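You operate a simulated robot arm through the tools that you are given. There is no shell and no other tool.

The job below is to be done with a simulated robot arm. You get a single attempt, and the scene is never put back.

## Task
Unlock the grey case and set out both power banks.
Fine: turn the lock dial to the number on the lock code card and free the latch; the teal power bank goes in the green bay, the white one in the purple bay; the lid stays open. Set down upright: what you pick out.

It is judged by the outcome, as a careful person would: the job done as asked, and still so three seconds after it is handed in. It fails if anything else is knocked over, pushed out of place, dropped, spilled or broken. Lids that push on must go on centred and level and be pressed home; caps that screw on are set level and turned clockwise until they are tight.

## Robot
A 6-joint arm with a fingered hand, fixed in place. Base frame: the origin is at the foot of the arm, x ahead of it, y to its left, z up. Units: mm, degrees, N and s.
With the tool pointing down near the work surface it reaches from about 320 to 820 mm from the base axis. Its first joint turns from -166.0 to 166.0 degrees. Payload 4 kg.
Tool frame: the origin (TCP) lies between the finger pads and is the grasp point; the fingertips stand 26 mm ahead of it; z points along the fingers, y is the line along which they close. Largest opening 132 mm; the body of the gripper starts 73 mm behind the TCP. The gripper is a hand of 5 fingers: y runs from the thumb to the fingers, the wrist lies at [0, 0, -239] in the tool frame, and closing takes about 1.5 s.
Orientation is told as [roll, pitch, yaw] about the base's x, y, z axes, in that order, counted from this pose: with the fingers straight down and closing along the base's y, the tool's x points along the base's -x, its y along +y and its z along -z.

## Interface
- The arm moves only by the tool send_rows. Its argument "steps" is a list of rows, each a list of 3 entries, a list of its own where there are three numbers: the shift along the tool's x, y, z in mm, then the turn, a rotation vector about the tool's x, y, z in rad, then the finger opening in mm, from 0 to 132. In form: [[[dx, dy, dz], [rx, ry, rz], grip], ...]. A call has 1 to 20 rows; each row is the pose to reach, as a shift and turn from the pose commanded when the call began, along the tool's axes at that moment. A row lasts 0.2 s, in which the tool goes at most 50 mm and 8.6 degrees; a call with a longer step from one row to the next is refused whole, and so is a gripper value outside its range. Where a pose cannot be reached the arm comes as near as it can. A force on the tool above 90 N (or 10 N above the force at the start of the call, whichever is more), or a blocked arm, ends the call early, and 0.2 s more pass. Each finger travels about 45 mm/s and halts on what it meets, pressing with about 33 N; the grip force reading is that of the motor and also rises with nothing between the fingers. The clock runs only during rows and for 0.2 s after the last one: add rows that repeat a pose to give the fingers time. The reply holds the time, the measured pose of the TCP, the force on the tool along the base axes, the opening and the grip force, in the units named above and with some noise, with the torque about the TCP (base axes, N m) and any sound that the robot's microphone picked up.
- Cameras (640 x 400 px; columns grow to the right, rows downward): "scene" is fixed at [411.2, 492.9, 1576]; the picture's right is [-0.84, -0.54, 0.00], its down [-0.50, 0.79, -0.35] and it looks along [0.19, -0.30, -0.94] (base axes); focal length 231 px, centre (320, 200). "wrist" rides on the gripper at [84, 2, -97] in the tool frame; the picture's right is [-0.02, 1.00, 0.00], its down [-0.75, -0.02, -0.66] and it looks along [-0.66, -0.01, 0.75] (tool axes); focal length 270 px, centre (320, 200). There is no depth. A picture from a camera that has moved, and an enlarged one, comes with that camera's place and axes in the base frame and with its lens. The place of the scene camera against the robot may be out by one fixed shift of up to 18 mm in any direction.
- get_image(camera): a new picture of that camera. The clock stands still meanwhile.
- preshape(shape): the hand has 5 fingers and takes this shape, open, in about a second: jaw (thumb against the fingers, like two jaws); tri (thumb and two fingers); tip (a fingertip pinch); poke (one finger out to press); point (the index stretched); flat (the hand flat); cup (the hand cupped); fist (a fist). The gripper value then closes the fingers along that shape, each until it touches; the sizes above hold for jaw. It gives what a move gives, with no picture.
- inspect(camera, box): a new picture of the part [left, top, right, bottom] of that camera's present view, enlarged. The clock stands still meanwhile.
- hand_in(): hands the job in; it is judged then, once.

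Places have to be worked out from the pictures, the camera data and where the tool is seen. Open the gripper and draw the arm clear of the work before you hand the job in, unless the task says otherwise.

The tools are called after "Call:" as a command line: name --argument value ..., lists and objects as JSON in quotes. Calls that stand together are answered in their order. send_rows: Moves the arm, as the interface text tells. Its arguments: {"type":"object","properties":{"steps":{"type":"array","items":{"type":"array"}}},"required":["steps"]} The other tools are called the same way: preshape (shape) gives the hand a shape; get_image (camera) takes a picture; inspect (camera, box) takes an enlarged picture of a part of a camera's view; hand_in () hands the job in.

At the start:

```text
time: 0.0
ee_pos: [273.4, 262.1, 1294.5]
orientation: [0.0, -0.1, 0.1]
force: [-0.6, -0.3, 0.5]
ft_torque: [0.0, -0.02, -0.02]
finger_gap: 131.8
grip_force: 0.1
shape: jaw
```

scene: 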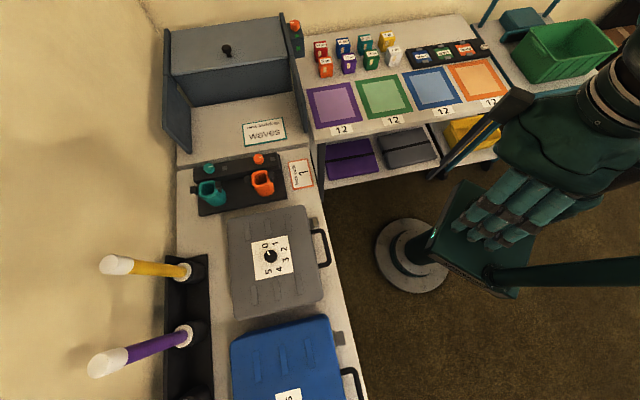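
wrist: 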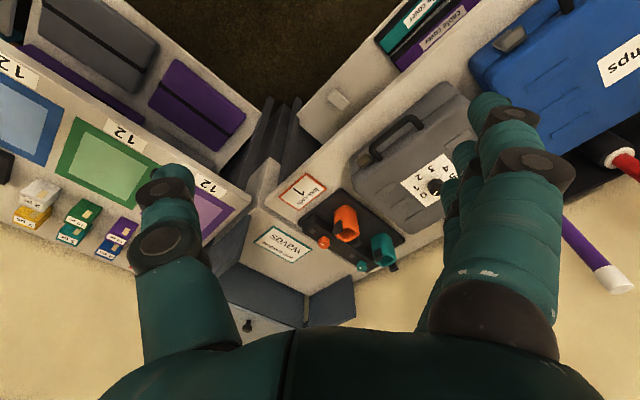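

I start by looking closer at the case, the code card and the bays.

Call:
inspect --camera "scene" --box '[200, 190, 360, 330]'

Call:
inspect --camera "scene" --box '[170, 110, 330, 220]'

Call:
inspect --camera "scene" --box '[280, 10, 520, 150]'

Call:
inspect --camera "wrist" --box '[240, 60, 500, 290]'

```text
2.86 times, centred on (280, 260) of scene
camera zoom: at [411.2, 492.9, 1576.0], right [-0.84, -0.54, 0.0], down [-0.5, 0.79, -0.35], along [0.19, -0.3, -0.94], focal length 659 px, centre (434, 29)
```

zoom: 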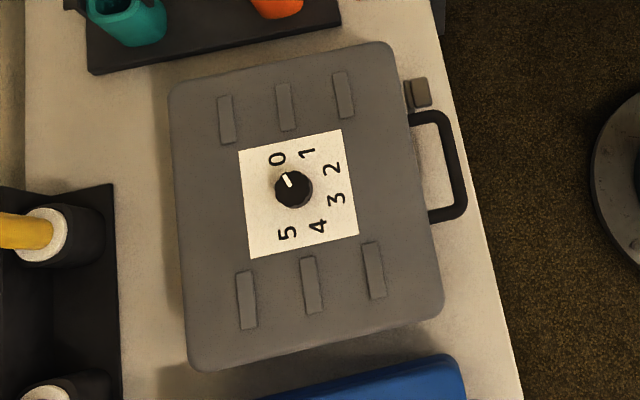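

```text
3.64 times, centred on (250, 165) of scene
camera zoom: at [411.2, 492.9, 1576.0], right [-0.84, -0.54, 0.0], down [-0.5, 0.79, -0.35], along [0.19, -0.3, -0.94], focal length 839 px, centre (574, 327)
```

zoom: 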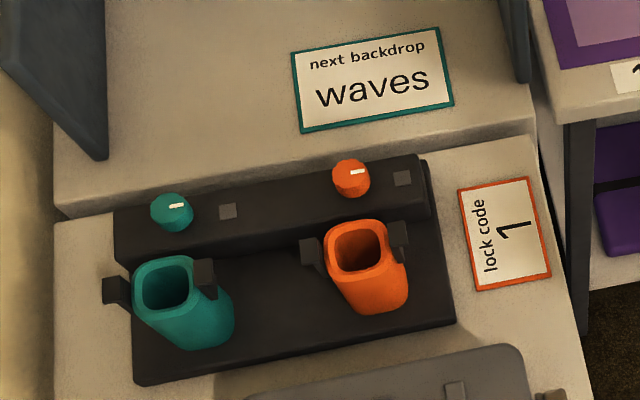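

```text
2.67 times, centred on (400, 80) of scene
camera zoom: at [411.2, 492.9, 1576.0], right [-0.84, -0.54, 0.0], down [-0.5, 0.79, -0.35], along [0.19, -0.3, -0.94], focal length 615 px, centre (107, 520)
```

zoom: 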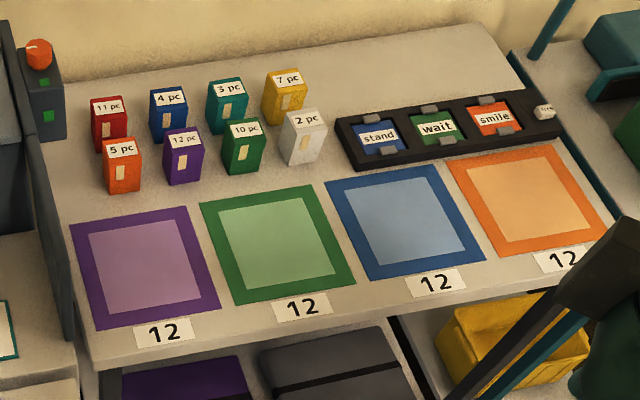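

```text
1.74 times, centred on (370, 175) of wrist
camera zoom: at [191.0, 263.7, 1390.1], right [0.02, 1.0, 0.0], down [0.75, -0.02, 0.66], along [0.66, -0.01, -0.75], focal length 470 px, centre (233, 244)
```

zoom: 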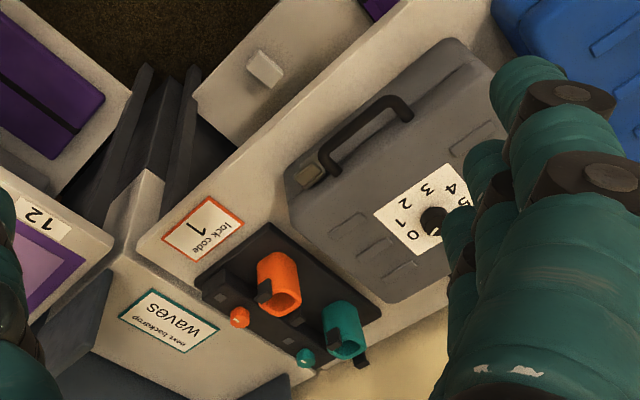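

The card reads 1, and the dial seems to point near 0. The case's front faces the robot at about 42° azimuth, so I'll yaw the hand there to view it with the wrist camera.

Call:
send_rows --steps '[[[0, 0, 0], [0, 0, -0.147], 131], [[0, 0, 0], [0, 0, -0.294], 131], [[0, 0, 0], [0, 0, -0.44], 131], [[0, 0, 0], [0, 0, -0.587], 131], [[0, 0, 0], [0, 0, -0.733], 131]]'

Call:
get_image --camera "wrist"

Call:
get_image --camera "scene"

```text
time: 1.2
ee_pos: [273.8, 261.5, 1294.0]
orientation: [-0.1, 0.0, 42.1]
force: [-1.0, -1.0, 0.4]
ft_torque: [-0.01, -0.01, -0.02]
finger_gap: 131.3
grip_force: 0.1
shape: jaw
```

```text
taken
camera wrist: at [211.2, 206.2, 1389.7], right [-0.66, 0.76, 0.0], down [0.57, 0.49, 0.66], along [0.5, 0.43, -0.75], focal length 270 px, centre (320, 200)
```

wrist: 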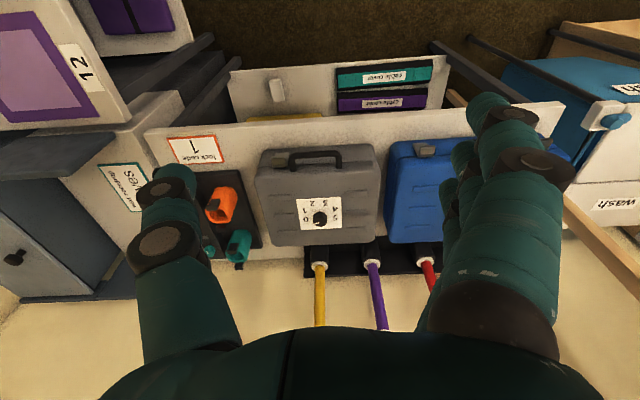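

```text
taken
```

scene: 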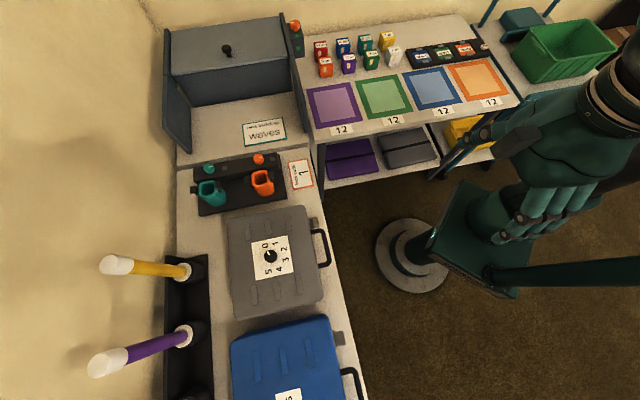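

The dial comes out near (564, 510, ~920), with the case and bench facing along about 45°. I'll move in closer to look at the dial and latch from the front.

Call:
send_rows --steps '[[[-31, -3, 24], [0, 0, -0.01], 131], [[-62, -7, 48], [0, 0, -0.02], 131], [[-93, -10, 72], [0, 0, -0.03], 131], [[-124, -13, 96], [0, 0, -0.04], 131], [[-155, -17, 120], [0, 0, -0.05], 131], [[-182, -20, 144], [0, 0, -0.05], 131], [[-182, -20, 144], [0, 0, -0.05], 131]]'

Call:
get_image --camera "wrist"

Call:
get_image --camera "scene"

```text
time: 2.8
ee_pos: [423.9, 366.8, 1150.8]
orientation: [0.0, 0.0, 44.9]
force: [-0.7, 0.0, 0.3]
ft_torque: [-0.01, -0.01, 0.03]
finger_gap: 131.1
grip_force: 0.1
shape: jaw
```

```text
taken
camera wrist: at [365.0, 308.9, 1246.1], right [-0.69, 0.72, 0.0], down [0.54, 0.52, 0.66], along [0.48, 0.46, -0.75], focal length 270 px, centre (320, 200)
```

wrist: 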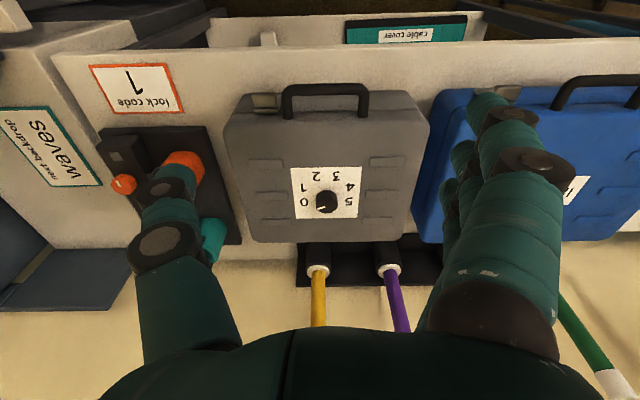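

```text
taken
```

scene: 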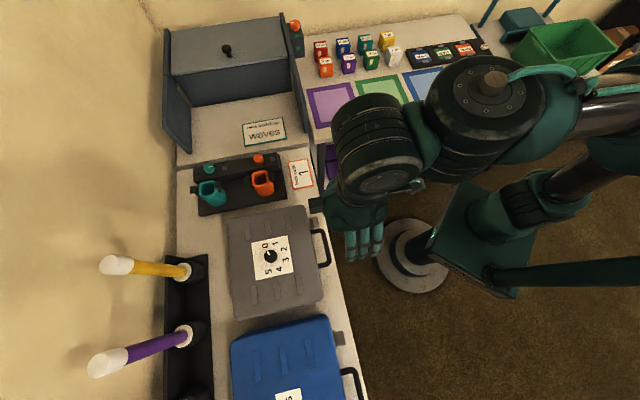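

The case is square to this view. I zoom in on the dial and the latch.

Call:
inspect --camera "wrist" --box '[225, 70, 435, 255]'

Call:
inspect --camera "wrist" --box '[235, 70, 315, 130]'

Call:
inspect --camera "wrist" --box '[285, 155, 365, 225]'

Call:
inspect --camera "scene" --box '[220, 200, 340, 320]'

```text
2.16 times, centred on (330, 162) of wrist
camera zoom: at [365.0, 308.9, 1246.1], right [-0.69, 0.72, 0.0], down [0.54, 0.52, 0.66], along [0.48, 0.46, -0.75], focal length 584 px, centre (298, 281)
```

zoom: 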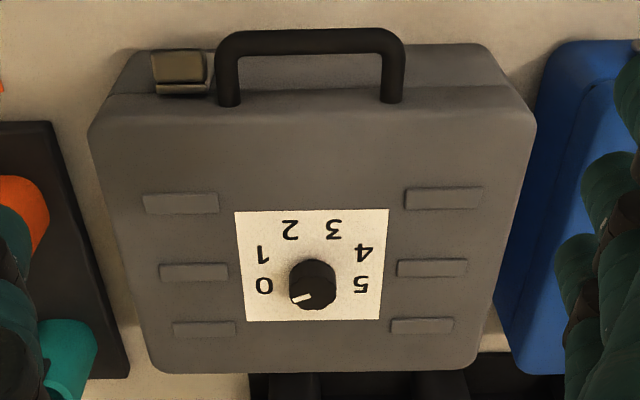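

```text
6.67 times, centred on (275, 100) of wrist
camera zoom: at [365.0, 308.9, 1246.1], right [-0.69, 0.72, 0.0], down [0.54, 0.52, 0.66], along [0.48, 0.46, -0.75], focal length 1802 px, centre (620, 867)
```

zoom: 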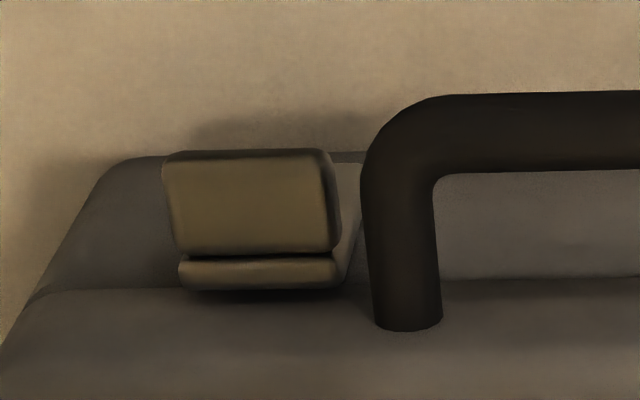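

```text
5.71 times, centred on (325, 190) of wrist
camera zoom: at [365.0, 308.9, 1246.1], right [-0.69, 0.72, 0.0], down [0.54, 0.52, 0.66], along [0.48, 0.46, -0.75], focal length 1544 px, centre (291, 257)
```

zoom: 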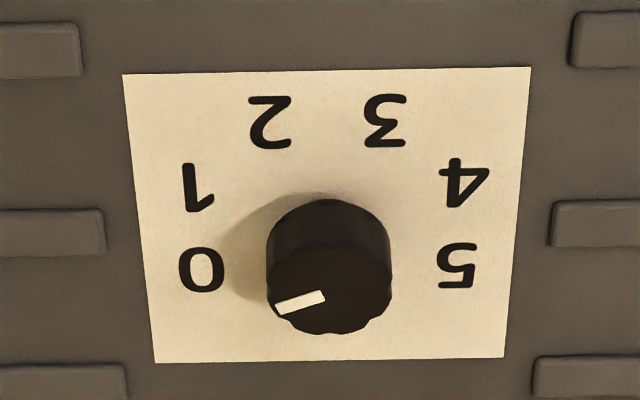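

```text
3.33 times, centred on (280, 260) of scene
camera zoom: at [411.2, 492.9, 1576.0], right [-0.84, -0.54, 0.0], down [-0.5, 0.79, -0.35], along [0.19, -0.3, -0.94], focal length 769 px, centre (453, 0)
```

zoom: 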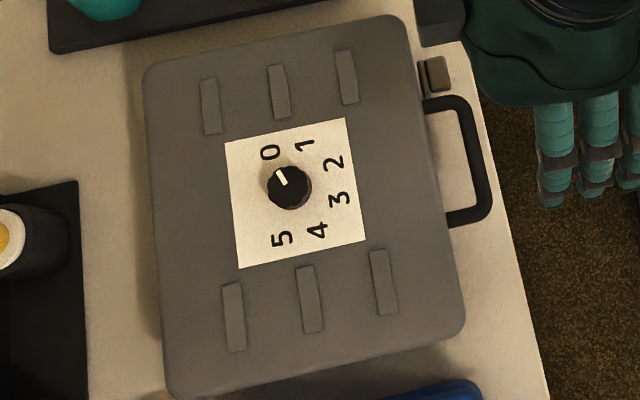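

The pointer is at 0, and 1 is 45° clockwise seen from above. The bronze latch is left of the handle on the case's front; I'll drop back and tilt the hand for a front view of it.

Call:
send_rows --steps '[[[20, -6, 20], [0, -0.08, 0], 131], [[40, -12, 50], [0, -0.16, 0], 131], [[55, -20, 85], [0, -0.25, 0], 131], [[55, -30, 120], [0, -0.34, 0], 131], [[55, -40, 150], [0, -0.43, 0], 131], [[55, -45, 180], [0, -0.52, 0], 131], [[55, -50, 202], [0, -0.61, 0], 131], [[55, -50, 202], [0, -0.61, 0], 131]]'

Call:
get_image --camera "wrist"

```text
time: 4.6
ee_pos: [418.8, 292.7, 948.2]
orientation: [0.0, -35.0, 45.0]
force: [-0.1, -0.8, 0.5]
ft_torque: [0.0, 0.0, 0.05]
finger_gap: 131.0
grip_force: 0.1
shape: jaw
```

```text
taken
camera wrist: at [330.9, 206.6, 977.7], right [-0.69, 0.72, 0.01], down [0.18, 0.16, 0.97], along [0.7, 0.68, -0.24], focal length 270 px, centre (320, 200)
```

wrist: 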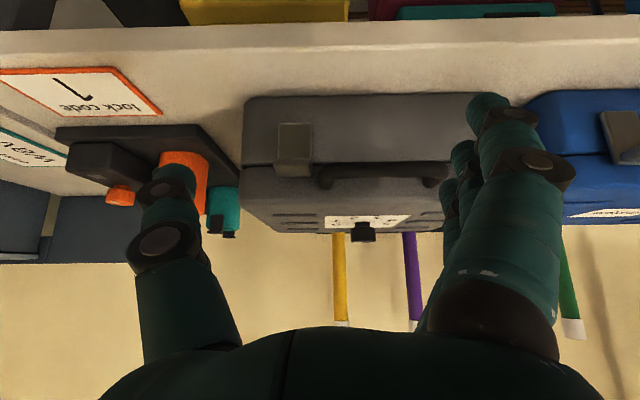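

Call:
inspect --camera "wrist" --box '[230, 80, 470, 250]'

Call:
inspect --camera "wrist" --box '[260, 110, 330, 190]'

```text
2.35 times, centred on (350, 165) of wrist
camera zoom: at [330.9, 206.6, 977.7], right [-0.69, 0.72, 0.01], down [0.18, 0.16, 0.97], along [0.7, 0.68, -0.24], focal length 636 px, centre (249, 282)
```

zoom: 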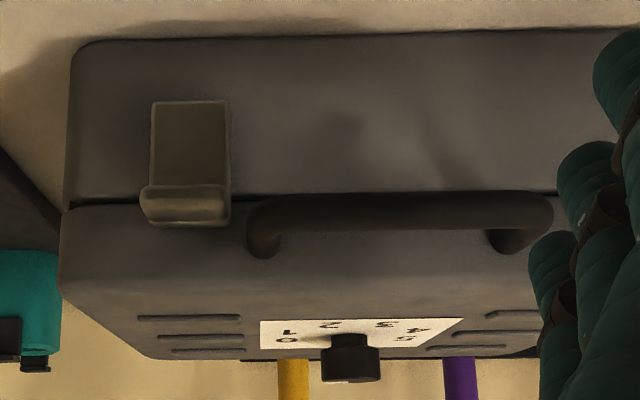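

```text
5.00 times, centred on (295, 150) of wrist
camera zoom: at [330.9, 206.6, 977.7], right [-0.69, 0.72, 0.01], down [0.18, 0.16, 0.97], along [0.7, 0.68, -0.24], focal length 1351 px, centre (445, 450)
```

zoom: 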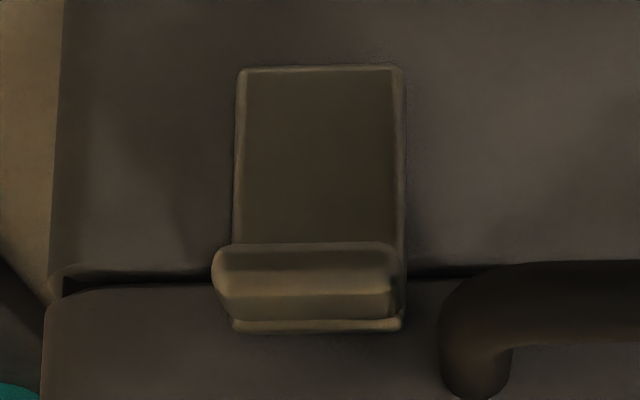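

The latch plate runs up the body's front with a protruding lip at its top, about (518, 353, 888), so it should hinge down and out. The knob top triangulates to about (561, 511, 944); I'll move above the dial with the hand vertical.

Call:
send_rows --steps '[[[-25.8, 0, -36.9], [0, 0, 0], 100], [[-51.6, 0, -73.7], [0, 0, 0], 100], [[-97, 9, -68.8], [0, 0.1, 0], 100], [[-129.8, 18, -45.8], [0, 0.2, 0], 100], [[-162.6, 27, -22.8], [0, 0.31, 0], 100], [[-195.3, 36, 0.1], [0, 0.42, 0], 100], [[-228, 45, 23.1], [0, 0.52, 0], 100], [[-260.9, 54, 46], [0, 0.61, 0], 100], [[-273, 54, 54.6], [0, 0.61, 0], 100], [[-273, 54, 54.6], [0, 0.61, 0], 100]]'

Call:
get_image --camera "wrist"

Call:
get_image --camera "scene"

```text
time: 6.8
ee_pos: [559.9, 511.7, 1059.2]
orientation: [0.0, 0.0, 44.8]
force: [0.2, -1.0, -0.1]
ft_torque: [0.0, 0.0, -0.04]
finger_gap: 100.3
grip_force: 0.0
shape: jaw
```

```text
taken
camera wrist: at [500.5, 454.3, 1155.5], right [-0.69, 0.72, 0.0], down [0.54, 0.52, 0.66], along [0.48, 0.45, -0.75], focal length 270 px, centre (320, 200)
```

wrist: 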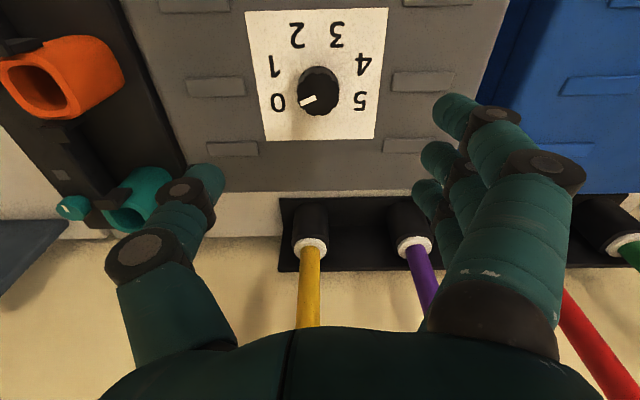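

```text
taken
```

scene: 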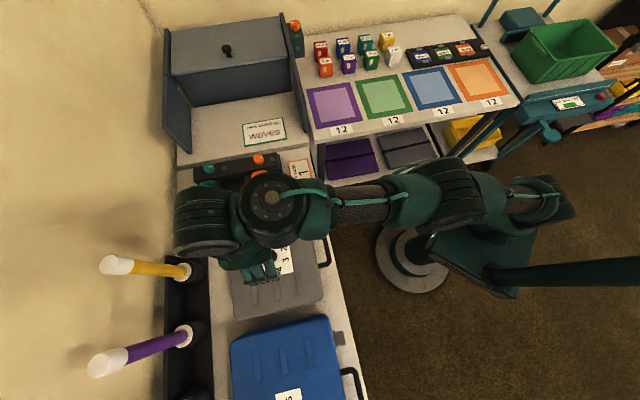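

The knob sits within a few mm of directly under the TCP. I descend with the fingers astride the knob and stop above the lid.

Call:
send_rows --steps '[[[1, 0, 30], [0, 0, 0], 90], [[2, 0, 60], [0, 0, 0], 80], [[2, -1, 85], [0, 0, 0], 70], [[2, -1, 103], [0, 0, 0], 70], [[2, -1, 112], [0, 0, 0], 70], [[2, -1, 112], [0, 0, 0], 70]]'

Call:
get_image --camera "wrist"

```text
time: 8.2
ee_pos: [559.1, 509.7, 949.0]
orientation: [0.1, 0.0, 44.8]
force: [0.2, -0.4, -0.1]
ft_torque: [0.0, 0.02, 0.03]
finger_gap: 70.8
grip_force: 0.1
shape: jaw
```

```text
taken
camera wrist: at [500.4, 452.4, 1044.0], right [-0.69, 0.72, 0.0], down [0.54, 0.52, 0.66], along [0.48, 0.45, -0.75], focal length 270 px, centre (320, 200)
```

wrist: 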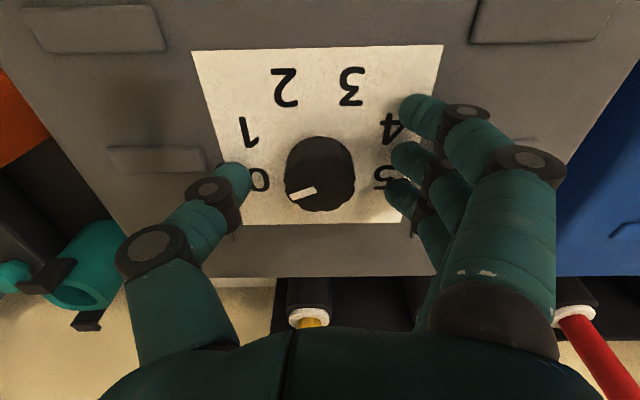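

Knob centre looks about 5 mm nearer than the TCP; I shift back, drop 4 mm and close on it.

Call:
send_rows --steps '[[[5, 0, 4], [0, 0, 0], 70], [[5, 0, 4], [0, 0, 0], 50], [[5, 0, 4], [0, 0, 0], 30], [[5, 0, 4], [0, 0, 0], 20], [[5, 0, 4], [0, 0, 0], 20], [[5, 0, 4], [0, 0, 0], 20], [[5, 0, 4], [0, 0, 0], 20]]'

Call:
get_image --camera "wrist"

```text
time: 9.8
ee_pos: [558.2, 505.8, 946.2]
orientation: [0.0, -0.1, 44.7]
force: [21.8, -17.5, 27.3]
ft_torque: [-0.53, -0.49, -0.04]
finger_gap: 26.5
grip_force: 33.3
shape: jaw
```

```text
taken
camera wrist: at [498.4, 447.5, 1041.3], right [-0.69, 0.73, 0.0], down [0.54, 0.52, 0.66], along [0.48, 0.45, -0.75], focal length 270 px, centre (320, 200)
```

wrist: 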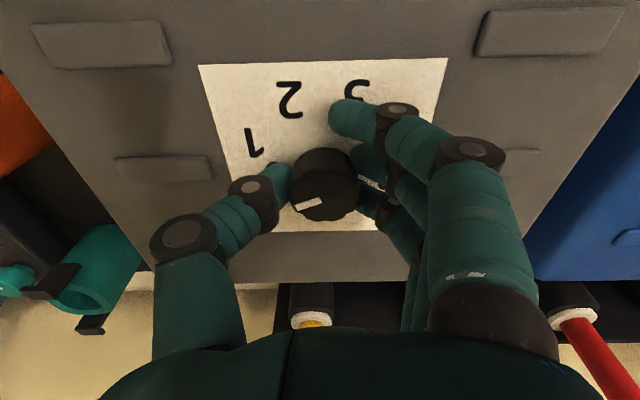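

The reading shows about 28 N sideways toward −v and 27 N upward: the thumb is pressing first and the tips touch the lid. I ease up 3 mm and shift to balance the grip.

Call:
send_rows --steps '[[[0, -2, -2], [0, 0, 0], 20], [[0, -4, -3], [0, 0, 0], 20], [[0, -4, -3], [0, 0, 0], 20], [[0, -4, -3], [0, 0, 0], 20]]'

Call:
inspect --camera "wrist" --box '[220, 60, 440, 260]'

```text
time: 10.8
ee_pos: [560.3, 504.2, 946.3]
orientation: [0.0, 0.1, 44.8]
force: [11.3, 0.2, 5.4]
ft_torque: [0.14, -0.05, -0.01]
finger_gap: 24.5
grip_force: 32.7
shape: jaw
```

```text
2.00 times, centred on (330, 160) of wrist
camera zoom: at [500.5, 446.0, 1042.2], right [-0.69, 0.72, 0.0], down [0.54, 0.52, 0.66], along [0.47, 0.45, -0.75], focal length 541 px, centre (300, 280)
```

zoom: 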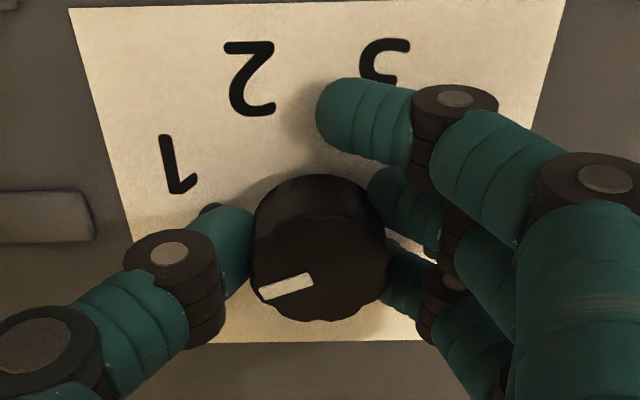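

The grip on the knob is balanced now. I turn 45° clockwise about the knob's centre.

Call:
send_rows --steps '[[[0.35, 0, 0], [0, 0, 0.1], 20], [[0.7, 0.1, 0], [0, 0, 0.2], 20], [[1.0, 0.2, 0], [0, 0, 0.3], 20], [[1.4, 0.3, 0], [0, 0, 0.4], 20], [[1.7, 0.4, 0], [0, 0, 0.5], 20], [[2.0, 0.6, 0], [0, 0, 0.6], 20], [[2.3, 0.8, 0], [0, 0, 0.7], 20], [[2.5, 1, 0], [0, 0, 0.785], 20], [[2.5, 1, 0], [0, 0, 0.785], 20]]'

Call:
inspect --camera "wrist" --box '[200, 50, 440, 260]'

```text
time: 12.8
ee_pos: [557.7, 502.2, 946.9]
orientation: [0.0, 0.0, -0.2]
force: [1.0, -19.7, -0.7]
ft_torque: [-0.36, 0.0, 0.05]
finger_gap: 24.1
grip_force: 32.9
shape: jaw
```

```text
1.90 times, centred on (320, 155) of wrist
camera zoom: at [475.0, 504.9, 1043.6], right [0.02, 1.0, 0.0], down [0.75, -0.02, 0.66], along [0.66, -0.02, -0.75], focal length 515 px, centre (320, 286)
```

zoom: 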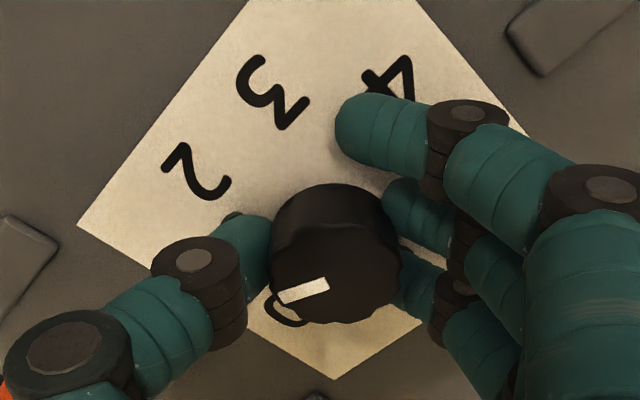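

The pointer turned with the hand. I open the fingers, rise straight up, and check the dial.

Call:
send_rows --steps '[[[0, 0, 0], [0, 0, 0], 40], [[0, 0, 0], [0, 0, 0], 60], [[0, 0, 0], [0, 0, 0], 80], [[0, 0, -10], [0, 0, 0], 80], [[0, 0, -50], [0, 0, 0], 80], [[0, 0, -90], [0, 0, 0], 80], [[0, 0, -90], [0, 0, 0], 80]]'

Call:
inspect --camera "wrist" --box '[220, 20, 440, 200]'

Call:
get_image --camera "wrist"

```text
time: 14.4
ee_pos: [558.4, 502.6, 1039.1]
orientation: [0.1, 0.0, -0.2]
force: [0.5, 0.2, 1.0]
ft_torque: [0.01, -0.06, -0.01]
finger_gap: 79.6
grip_force: 0.0
shape: jaw
```

```text
2.22 times, centred on (330, 110) of wrist
camera zoom: at [475.4, 505.5, 1133.7], right [0.02, 1.0, 0.0], down [0.75, -0.02, 0.66], along [0.66, -0.01, -0.75], focal length 601 px, centre (298, 400)
```

zoom: 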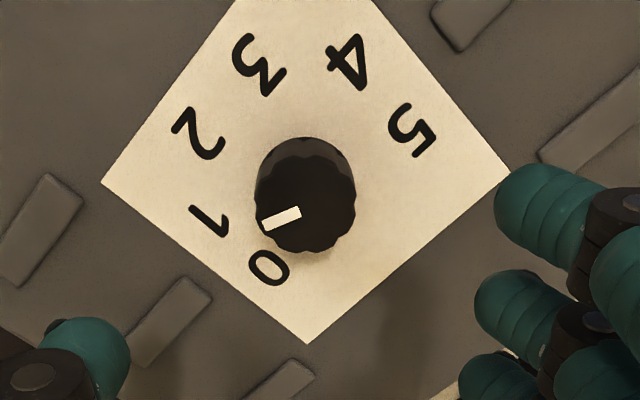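

```text
taken
camera wrist: at [475.4, 505.5, 1133.7], right [0.02, 1.0, 0.0], down [0.75, -0.02, 0.66], along [0.66, -0.01, -0.75], focal length 270 px, centre (320, 200)
```

wrist: 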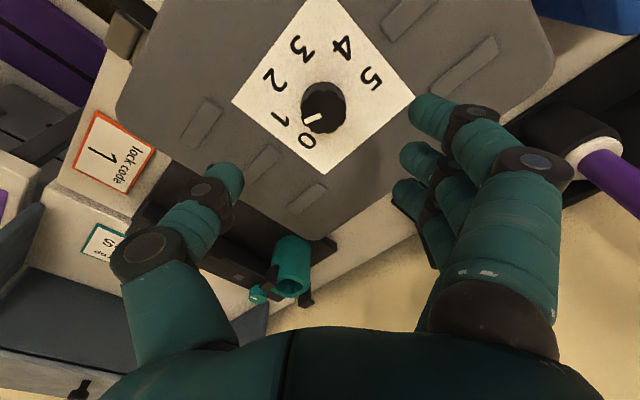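

The dial is on 1 by the same geometry as before. Next, the latch: I move back over the case front, yaw back to 45°, and set the poke shape to see how the finger stands.

Call:
send_rows --steps '[[[8, -26, -20], [0, 0, -0.13], 80], [[17, -53, -30], [0, 0, -0.26], 80], [[26, -80, -40], [0, 0, -0.39], 80], [[35, -107, -50], [0, 0, -0.52], 80], [[44, -134, -60], [0, 0, -0.65], 80], [[52, -160, -60], [0, 0, -0.785], 80], [[52, -160, -60], [0, 0, -0.785], 80]]'

Call:
preshape --shape "poke"

Call:
get_image --camera "wrist"

Call:
get_image --camera "scene"

```text
time: 16.0
ee_pos: [505.5, 345.1, 1098.3]
orientation: [0.0, -0.1, 44.9]
force: [-0.3, -0.2, -0.2]
ft_torque: [0.01, -0.01, -0.03]
finger_gap: 79.5
grip_force: 0.1
shape: jaw
```

```text
time: 16.9
ee_pos: [505.5, 345.3, 1098.2]
orientation: [0.1, -0.1, 44.8]
force: [-0.4, 1.4, -0.2]
ft_torque: [-0.01, 0.0, -0.02]
finger_gap: 0.2
grip_force: 0.0
shape: poke
```

```text
taken
camera wrist: at [446.2, 287.0, 1193.8], right [-0.69, 0.72, 0.0], down [0.54, 0.52, 0.66], along [0.48, 0.45, -0.75], focal length 270 px, centre (320, 200)
```

wrist: 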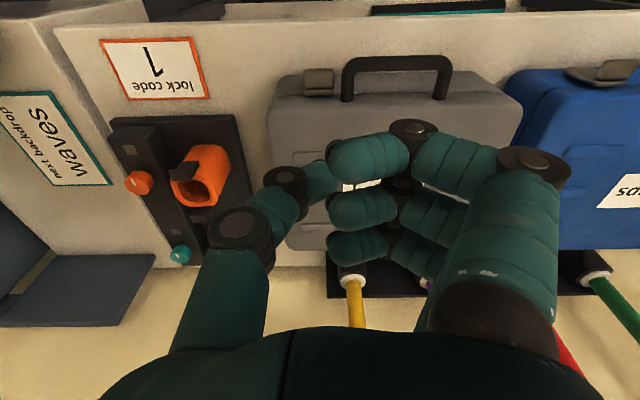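

```text
taken
```

scene: 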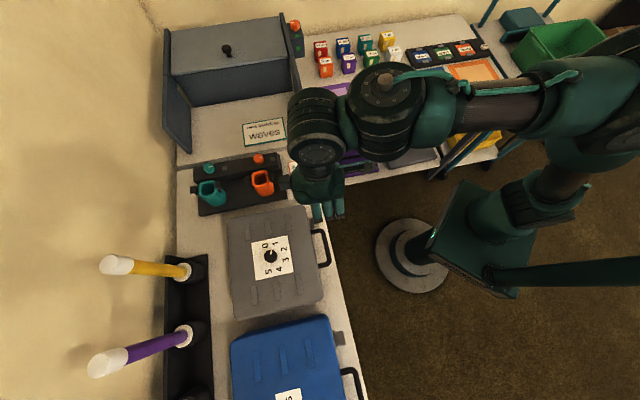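

Poke just closes the fingertips together with no visibly extended finger; I'll compare with the point shape.

Call:
preshape --shape "point"

Call:
get_image --camera "wrist"

Call:
inspect --camera "scene" --box '[260, 140, 380, 260]'

```text
time: 17.8
ee_pos: [505.8, 345.2, 1098.1]
orientation: [0.0, -0.1, 44.7]
force: [-1.1, 0.3, 0.4]
ft_torque: [0.0, -0.03, 0.0]
finger_gap: 126.1
grip_force: 0.1
shape: point
```

```text
taken
camera wrist: at [446.2, 287.0, 1193.8], right [-0.69, 0.72, 0.0], down [0.54, 0.52, 0.66], along [0.48, 0.45, -0.75], focal length 270 px, centre (320, 200)
```

wrist: 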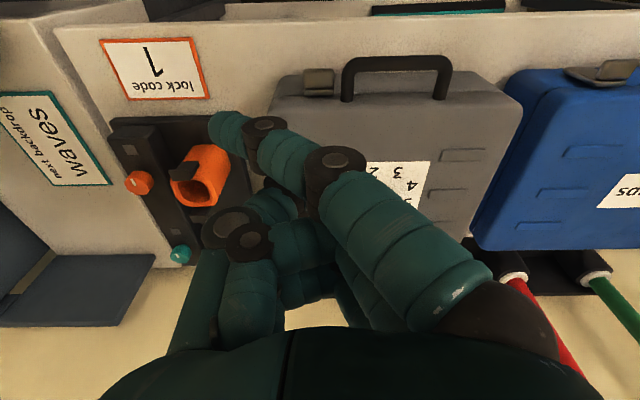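

```text
3.33 times, centred on (320, 200) of scene
camera zoom: at [411.2, 492.9, 1576.0], right [-0.84, -0.54, 0.0], down [-0.5, 0.79, -0.35], along [0.19, -0.3, -0.94], focal length 769 px, centre (320, 200)
```

zoom: 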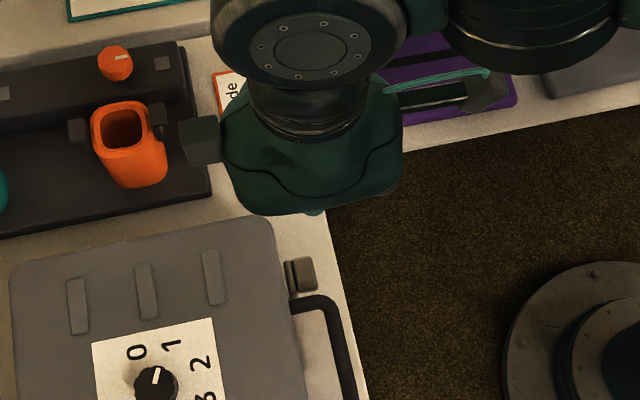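

Scene view confirms the pointer on 1. Neither shape gives a clearly known fingertip, so I'll use the jaw shape and turn the hand so the thumb alone is on the case side and can press the latch lip down, with the other fingers out over the free space.

Call:
preshape --shape "jaw"

Call:
send_rows --steps '[[[4, 0, 3], [0, 0, -0.131], 100], [[8, 0, 6], [0, 0, -0.262], 100], [[12, 0, 9], [0, 0, -0.393], 100], [[16, 0, 12], [0, 0, -0.524], 100], [[20, 0, 16], [0, 0, -0.655], 100], [[24, 0, 20], [0, 0, -0.785], 100], [[28, 0, 24], [0, 0, -0.916], 100], [[32, 0, 28], [0, 0, -1.047], 100], [[36, 0, 32], [0, 0, -1.178], 100], [[40, -2, 35], [0, 0, -1.309], 100], [[40, -2, 38], [0, 0, -1.44], 100], [[40, -2, 38], [0, 0, -1.571], 100], [[40, -2, 38], [0, 0, -1.571], 100]]'

Call:
get_image --camera "wrist"

Call:
get_image --camera "scene"

```text
time: 18.7
ee_pos: [505.4, 345.1, 1099.6]
orientation: [0.1, 0.0, 44.8]
force: [0.5, 0.1, 0.5]
ft_torque: [0.03, 0.0, -0.01]
finger_gap: 132.1
grip_force: 0.1
shape: jaw
```

```text
time: 21.5
ee_pos: [487.5, 344.8, 1103.1]
orientation: [1.2, -4.0, 133.8]
force: [0.1, -1.0, 0.0]
ft_torque: [-0.02, 0.0, -0.01]
finger_gap: 100.8
grip_force: 0.0
shape: jaw
out of reach, approached as far as the arm can: row 10, 11, 12, 13
```

```text
taken
camera wrist: at [553.4, 280.7, 1192.6], right [-0.73, -0.68, 0.02], down [-0.47, 0.53, 0.71], along [-0.49, 0.51, -0.71], focal length 270 px, centre (320, 200)
```

wrist: 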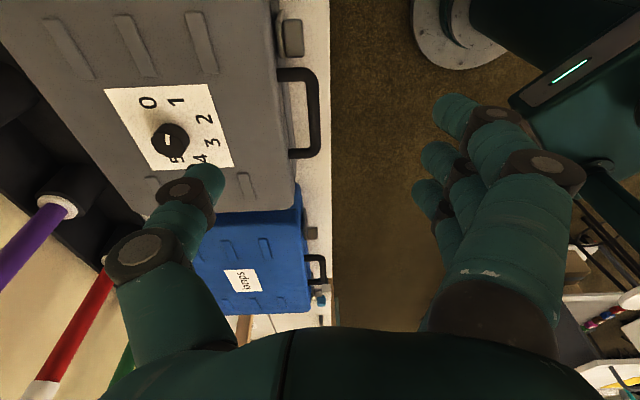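

```text
taken
```

scene: 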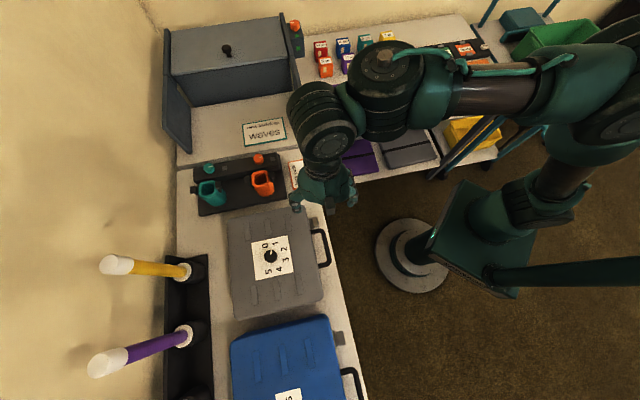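

The full 90° turn isn't reachable, but about 67° was. I back the yaw off step by step and check what pose I'm at.

Call:
send_rows --steps '[[[0, 0, 0], [0, 0, 0.13], 100], [[0, 0, 0], [0, 0, 0.26], 100], [[0, 0, 0], [0, 0, 0.39], 100], [[0, 0, 0], [0, 0, 0.39], 100]]'

```text
time: 22.5
ee_pos: [489.6, 346.1, 1103.4]
orientation: [2.8, -3.2, 111.5]
force: [-0.1, 0.8, -0.1]
ft_torque: [-0.01, 0.02, 0.05]
finger_gap: 100.2
grip_force: 0.1
shape: jaw
```

The hand carries a small tilt from the reach limit. I level it and move over the latch, keeping clear above the lid.

Call:
send_rows --steps '[[[0, 0, 0], [0.025, 0.028, 0], 100], [[0, 0, 0], [0.049, 0.056, 0], 100], [[0, 0, 0], [0.049, 0.056, 0], 100]]'

```text
time: 23.3
ee_pos: [487.8, 344.8, 1102.5]
orientation: [-0.2, 0.1, 111.7]
force: [0.3, -0.1, 0.2]
ft_torque: [0.01, -0.03, -0.04]
finger_gap: 100.6
grip_force: 0.0
shape: jaw
```

Level now. I move out so the thumb stands over the lip's outer part and descend to about 40 mm above it.

Call:
send_rows --steps '[[[4, 16, 0], [0, 0, 0], 100], [[7.4, 31.4, 10], [0, 0, 0], 100], [[7.4, 31.4, 45], [0, 0, 0], 100], [[7.4, 31.4, 80], [0, 0, 0], 100], [[7.4, 31.4, 115], [0, 0, 0], 100], [[7.4, 31.4, 142], [0, 0, 0], 100], [[7.4, 31.4, 142], [0, 0, 0], 100]]'

Call:
get_image --camera "wrist"

Call:
get_image --camera "scene"

```text
time: 24.9
ee_pos: [461.5, 330.2, 961.3]
orientation: [-0.2, 0.1, 111.5]
force: [0.3, -0.1, 0.1]
ft_torque: [-0.03, 0.01, 0.03]
finger_gap: 100.3
grip_force: 0.1
shape: jaw
```

```text
taken
camera wrist: at [492.5, 250.4, 1056.8], right [-0.94, -0.35, 0.0], down [-0.26, 0.7, 0.66], along [-0.23, 0.62, -0.75], focal length 270 px, centre (320, 200)
```

wrist: 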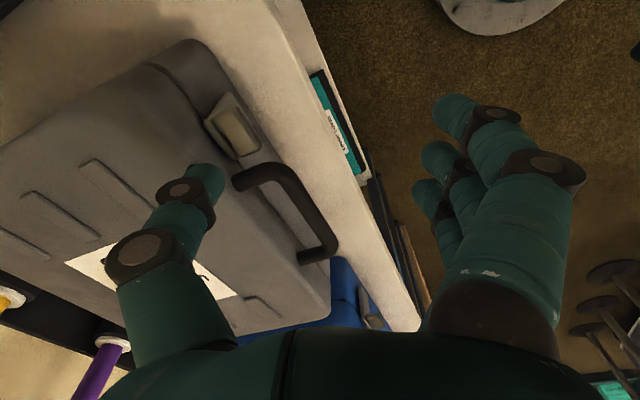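

```text
taken
```

scene: 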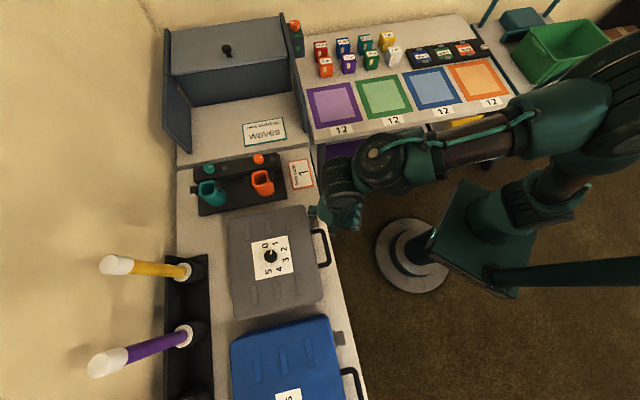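

The lip's top is at about (512, 347, 893) and the thumb stands nearly over it, perhaps 5 mm too deep. I shift out 5 mm and lower until contact.

Call:
send_rows --steps '[[[0, 5, 10], [0, 0, 0], 100], [[0, 5, 25], [0, 0, 0], 100], [[0, 5, 32], [0, 0, 0], 100], [[0, 5, 38], [0, 0, 0], 100], [[0, 5, 43], [0, 0, 0], 100], [[0, 5, 43], [0, 0, 0], 100]]'

Call:
get_image --camera "wrist"

```text
time: 26.3
ee_pos: [458.2, 326.2, 919.2]
orientation: [-0.3, -0.1, 111.4]
force: [-2.5, -2.9, 15.3]
ft_torque: [0.3, -0.89, -0.1]
finger_gap: 99.7
grip_force: 0.1
shape: jaw
```

```text
taken
camera wrist: at [488.4, 248.1, 1015.3], right [-0.94, -0.35, 0.0], down [-0.26, 0.7, 0.66], along [-0.23, 0.62, -0.75], focal length 270 px, centre (320, 200)
```

wrist: 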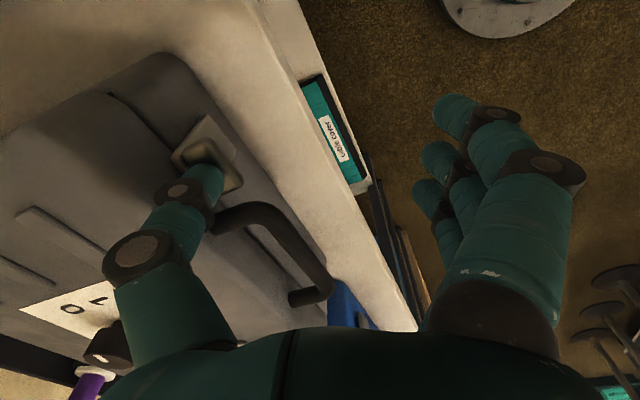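

Contact on the lip: 15 N at about (516, 346), z 893. I press further down in small steps and watch the force.

Call:
send_rows --steps '[[[0, 0, 3], [0, 0, 0], 100], [[0, 0.5, 6], [0, 0, 0], 100], [[0, 1, 9], [0, 0, 0], 100], [[0, 1.5, 12], [0, 0, 0], 100], [[0, 1.5, 12], [0, 0, 0], 100]]'

Call:
get_image --camera "wrist"

```text
time: 27.2
ee_pos: [460.3, 327.5, 917.9]
orientation: [-1.2, -0.2, 111.7]
force: [-6.4, -4.0, 31.6]
ft_torque: [0.58, -1.88, -0.13]
finger_gap: 99.6
grip_force: 0.0
shape: jaw
stopped in row 4: the force on the tool passed its limit at 93 N (the readings are from after the stop); the commanded pose is now the measured one
```

```text
taken
camera wrist: at [488.8, 248.2, 1012.4], right [-0.94, -0.35, -0.02], down [-0.28, 0.7, 0.66], along [-0.21, 0.63, -0.75], focal length 270 px, centre (320, 200)
```

wrist: 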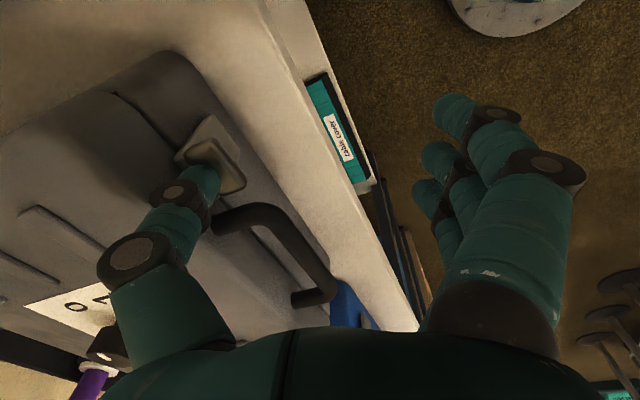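

Pressing down at 93 N doesn't move the lip, so it must work another way. I retreat and get a close look at it from the front and slightly below.

Call:
send_rows --steps '[[[0, 4, -30], [0, 0, 0], 100], [[5, 15, -60], [0, 0, 0.13], 100], [[15, 25, -72], [0, 0, 0.27], 100], [[25, 35, -72], [0, 0, 0.41], 100], [[35, 43, -72], [0, 0, 0.55], 100], [[42, 43, -72], [0, 0, 0.69], 100], [[42, 43, -72], [0, 0, 0.83], 100], [[42, 43, -72], [0, 0, 0.97], 100], [[42, 43, -72], [0, 0, 1.1], 100], [[42, 43, -72], [0, 0, 1.164], 100], [[42, 43, -72], [0, 0, 1.164], 100]]'

```text
time: 29.6
ee_pos: [433.5, 271.8, 986.0]
orientation: [-0.3, -1.0, 44.8]
force: [0.0, -0.9, -0.1]
ft_torque: [0.01, 0.0, 0.03]
finger_gap: 100.1
grip_force: 0.0
shape: jaw
```

Call:
send_rows --steps '[[[20, 0, 0], [0, -0.14, 0], 100], [[20, 0, 0], [0, -0.28, 0], 100], [[20, 0, 20], [0, -0.42, 0], 100], [[10, 0, 50], [0, -0.56, 0], 100], [[0, 0, 80], [0, -0.7, 0], 100], [[-20, 0, 96], [0, -0.84, 0], 100], [[-35, 0, 96], [0, -0.95, 0], 100], [[-42, 0, 96], [0, -1.05, 0], 100], [[-42, 0, 96], [0, -1.05, 0], 100]]'

Call:
get_image --camera "wrist"

Call:
inspect --camera "wrist" --box '[260, 120, 380, 240]'

```text
time: 31.6
ee_pos: [466.2, 302.0, 891.0]
orientation: [-0.5, -61.2, 45.3]
force: [0.0, 0.1, 0.1]
ft_torque: [0.0, 0.01, -0.01]
finger_gap: 100.1
grip_force: 0.0
shape: jaw
```

```text
taken
camera wrist: at [377.0, 216.2, 861.6], right [-0.7, 0.72, 0.01], down [-0.14, -0.16, 0.98], along [0.7, 0.68, 0.21], focal length 270 px, centre (320, 200)
```

wrist: 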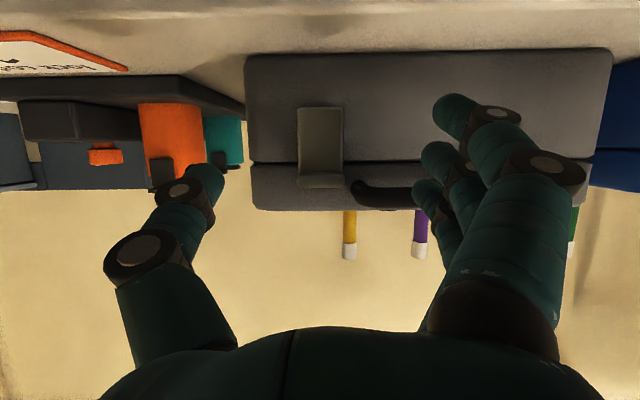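

```text
3.33 times, centred on (320, 180) of wrist
camera zoom: at [377.0, 216.2, 861.6], right [-0.7, 0.72, 0.01], down [-0.14, -0.16, 0.98], along [0.7, 0.68, 0.21], focal length 901 px, centre (320, 267)
```

zoom: 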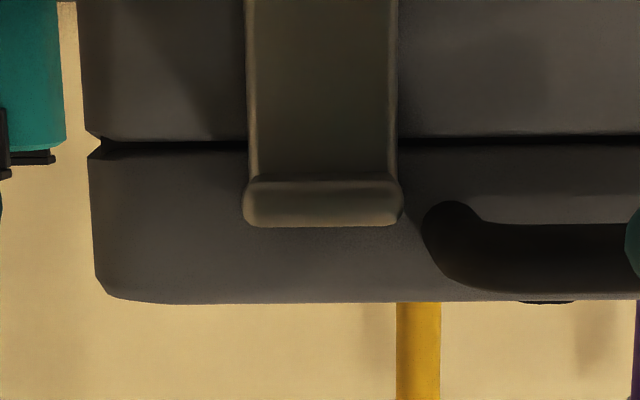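

Now it's clear: a vertical plate with a lip sticking out at its top, above the seam. As it's rigid when pressed down, it must flip up, hinged at the lid, so I need to lift the lip from below. I back off and roll the hand so the thumb is lowest.

Call:
send_rows --steps '[[[-5, 0, -31], [0, 0, 0], 100], [[-11, 0, -63], [0, 0, 0], 100], [[-11, 0, -63], [0, 0, 0.14], 100], [[-11, 0, -63], [0, 0, 0.28], 100], [[-11, 0, -63], [0, 0, 0.42], 100], [[-11, 0, -63], [0, 0, 0.56], 100], [[-11, 0, -63], [0, 0, 0.7], 100], [[-11, 0, -63], [0, 0, 0.84], 100], [[-11, 0, -63], [0, 0, 0.98], 100], [[-11, 0, -63], [0, 0, 1.12], 100], [[-11, 0, -63], [0, 0, 1.26], 100], [[-11, 0, -63], [0, 0, 1.4], 100], [[-11, 0, -63], [0, 0, 1.54], 100], [[-11, 0, -63], [0, 0, 1.571], 100], [[-11, 0, -63], [0, 0, 1.571], 100]]'

Call:
get_image --camera "wrist"

Call:
get_image --camera "scene"

```text
time: 34.8
ee_pos: [457.9, 282.5, 939.2]
orientation: [61.2, -0.2, -45.1]
force: [0.2, -0.4, 0.1]
ft_torque: [-0.02, -0.01, 0.01]
finger_gap: 100.2
grip_force: 0.0
shape: jaw
out of reach, approached as far as the arm can: row 1, 2, 3, 4, 5, 6, 7, 8, 9, 10, 11, 12, 13, 14, 15
```

```text
taken
camera wrist: at [341.3, 284.0, 985.9], right [0.36, 0.33, 0.88], down [0.12, -0.94, 0.31], along [0.93, -0.01, -0.37], focal length 270 px, centre (320, 200)
```

wrist: 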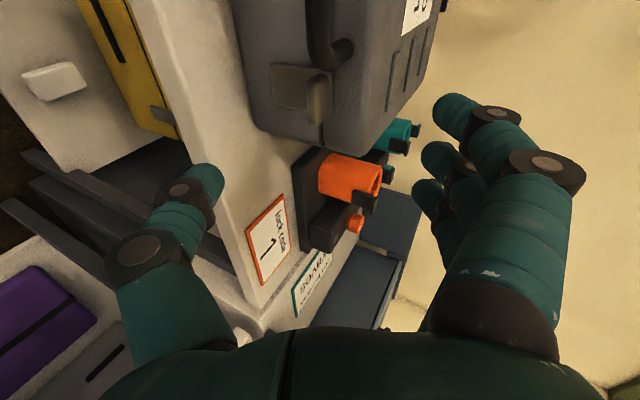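

```text
taken
```

scene: 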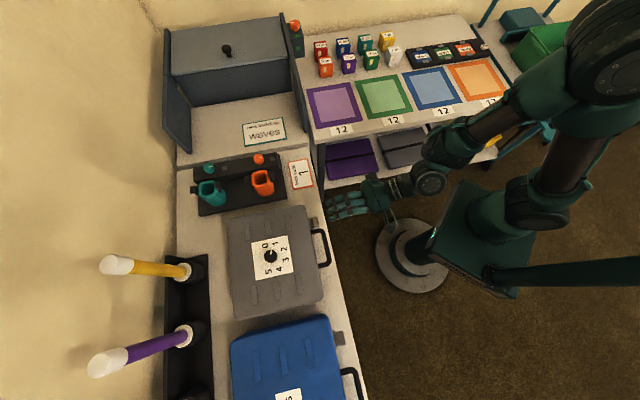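

The roll worked: thumb is lowest, fingers above, palm facing the case. I level the hand to nearly horizontal and come forward a little, staying in front of the lip.

Call:
send_rows --steps '[[[1, 1, 7], [-0.11, 0, 0], 100], [[2, 2, 14], [-0.22, 0, 0], 100], [[3, 2.6, 21.4], [-0.33, 0, 0], 100], [[3, 2.6, 21.4], [-0.33, 0, 0], 100]]'

Call:
get_image --camera "wrist"

Call:
inspect --camera "scene" --box '[260, 150, 440, 260]'

```text
time: 35.8
ee_pos: [497.5, 307.1, 958.4]
orientation: [78.5, -0.2, -45.2]
force: [0.3, -0.1, -0.4]
ft_torque: [0.02, 0.0, 0.03]
finger_gap: 100.1
grip_force: 0.1
shape: jaw
out of reach, approached as far as the arm can: row 1, 2, 3, 4
```

```text
taken
camera wrist: at [372.4, 301.1, 977.4], right [0.15, 0.13, 0.98], down [0.07, -0.99, 0.12], along [0.99, 0.05, -0.16], focal length 270 px, centre (320, 200)
```

wrist: 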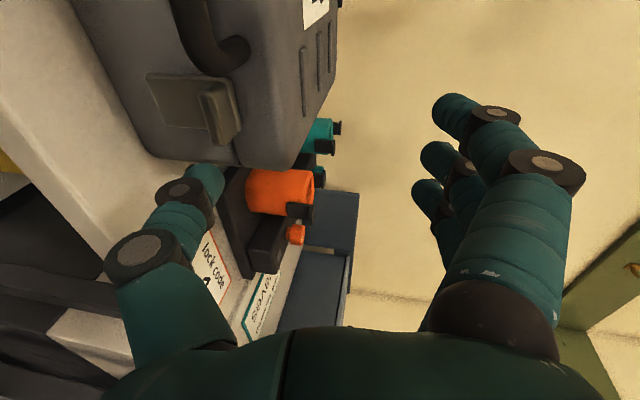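

```text
3.56 times, centred on (350, 205) of scene
camera zoom: at [411.2, 492.9, 1576.0], right [-0.84, -0.54, 0.0], down [-0.5, 0.79, -0.35], along [0.19, -0.3, -0.94], focal length 820 px, centre (213, 182)
```

zoom: 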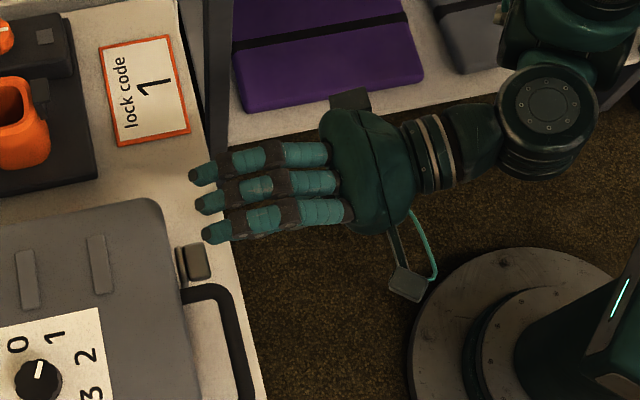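

The thumb tip is at about z 900 and the lip at (518, 353, 888), consistent across views. I lower the thumb below lip height and align sideways before going in.

Call:
send_rows --steps '[[[8, -14, 3], [0, 0, 0], 100], [[15, -27.4, 5.6], [0, 0, 0], 100], [[15, -27.4, 5.6], [0, 0, 0], 100]]'

Call:
get_image --camera "wrist"

```text
time: 36.6
ee_pos: [489.8, 321.6, 958.7]
orientation: [78.6, -0.2, -45.2]
force: [0.7, 0.1, 0.2]
ft_torque: [0.0, 0.01, 0.02]
finger_gap: 100.3
grip_force: 0.2
shape: jaw
out of reach, approached as far as the arm can: row 1, 2, 3
```

```text
taken
camera wrist: at [365.2, 315.6, 978.7], right [0.15, 0.13, 0.98], down [0.07, -0.99, 0.12], along [0.99, 0.05, -0.16], focal length 270 px, centre (320, 200)
```

wrist: 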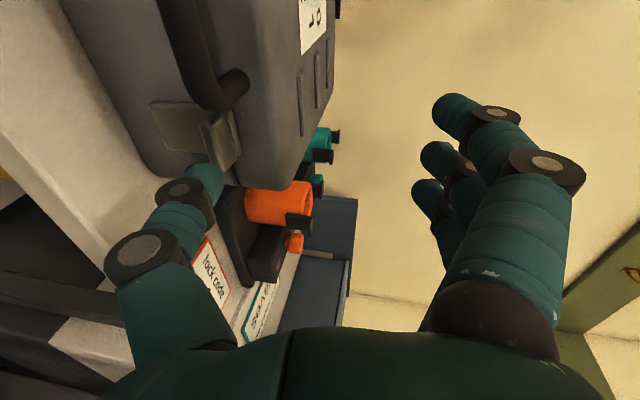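

The arm can't go lower here with the hand this horizontal (wrist too close in). I tilt the hand to about 65° so the wrist stays higher and farther, and lower the thumb tip just in front of and below the lip.

Call:
send_rows --steps '[[[0, -8, 6], [0.06, 0, 0], 100], [[0, -17, 12], [0.12, 0, 0], 100], [[0, -26, 18], [0.18, 0, 0], 100], [[0, -33.9, 24.2], [0.237, 0, 0], 100], [[0, -33.9, 24.2], [0.237, 0, 0], 100]]'

Call:
get_image --camera "wrist"

```text
time: 37.8
ee_pos: [505.7, 334.5, 923.5]
orientation: [66.4, 0.0, -45.1]
force: [0.5, 0.1, -0.4]
ft_torque: [0.0, 0.0, -0.01]
finger_gap: 99.9
grip_force: 0.0
shape: jaw
```

```text
taken
camera wrist: at [384.9, 332.3, 962.0], right [0.3, 0.27, 0.92], down [0.1, -0.96, 0.25], along [0.95, 0.02, -0.31], focal length 270 px, centre (320, 200)
```

wrist: 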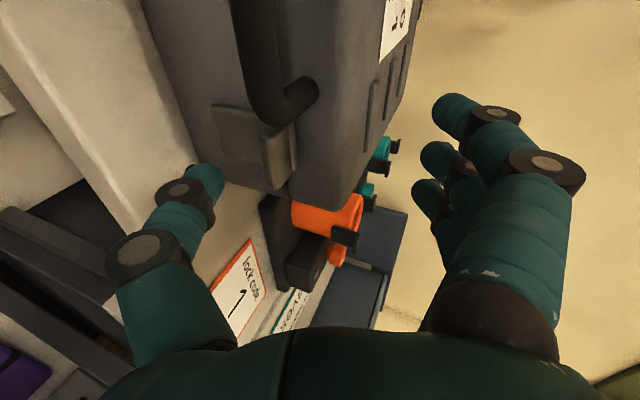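

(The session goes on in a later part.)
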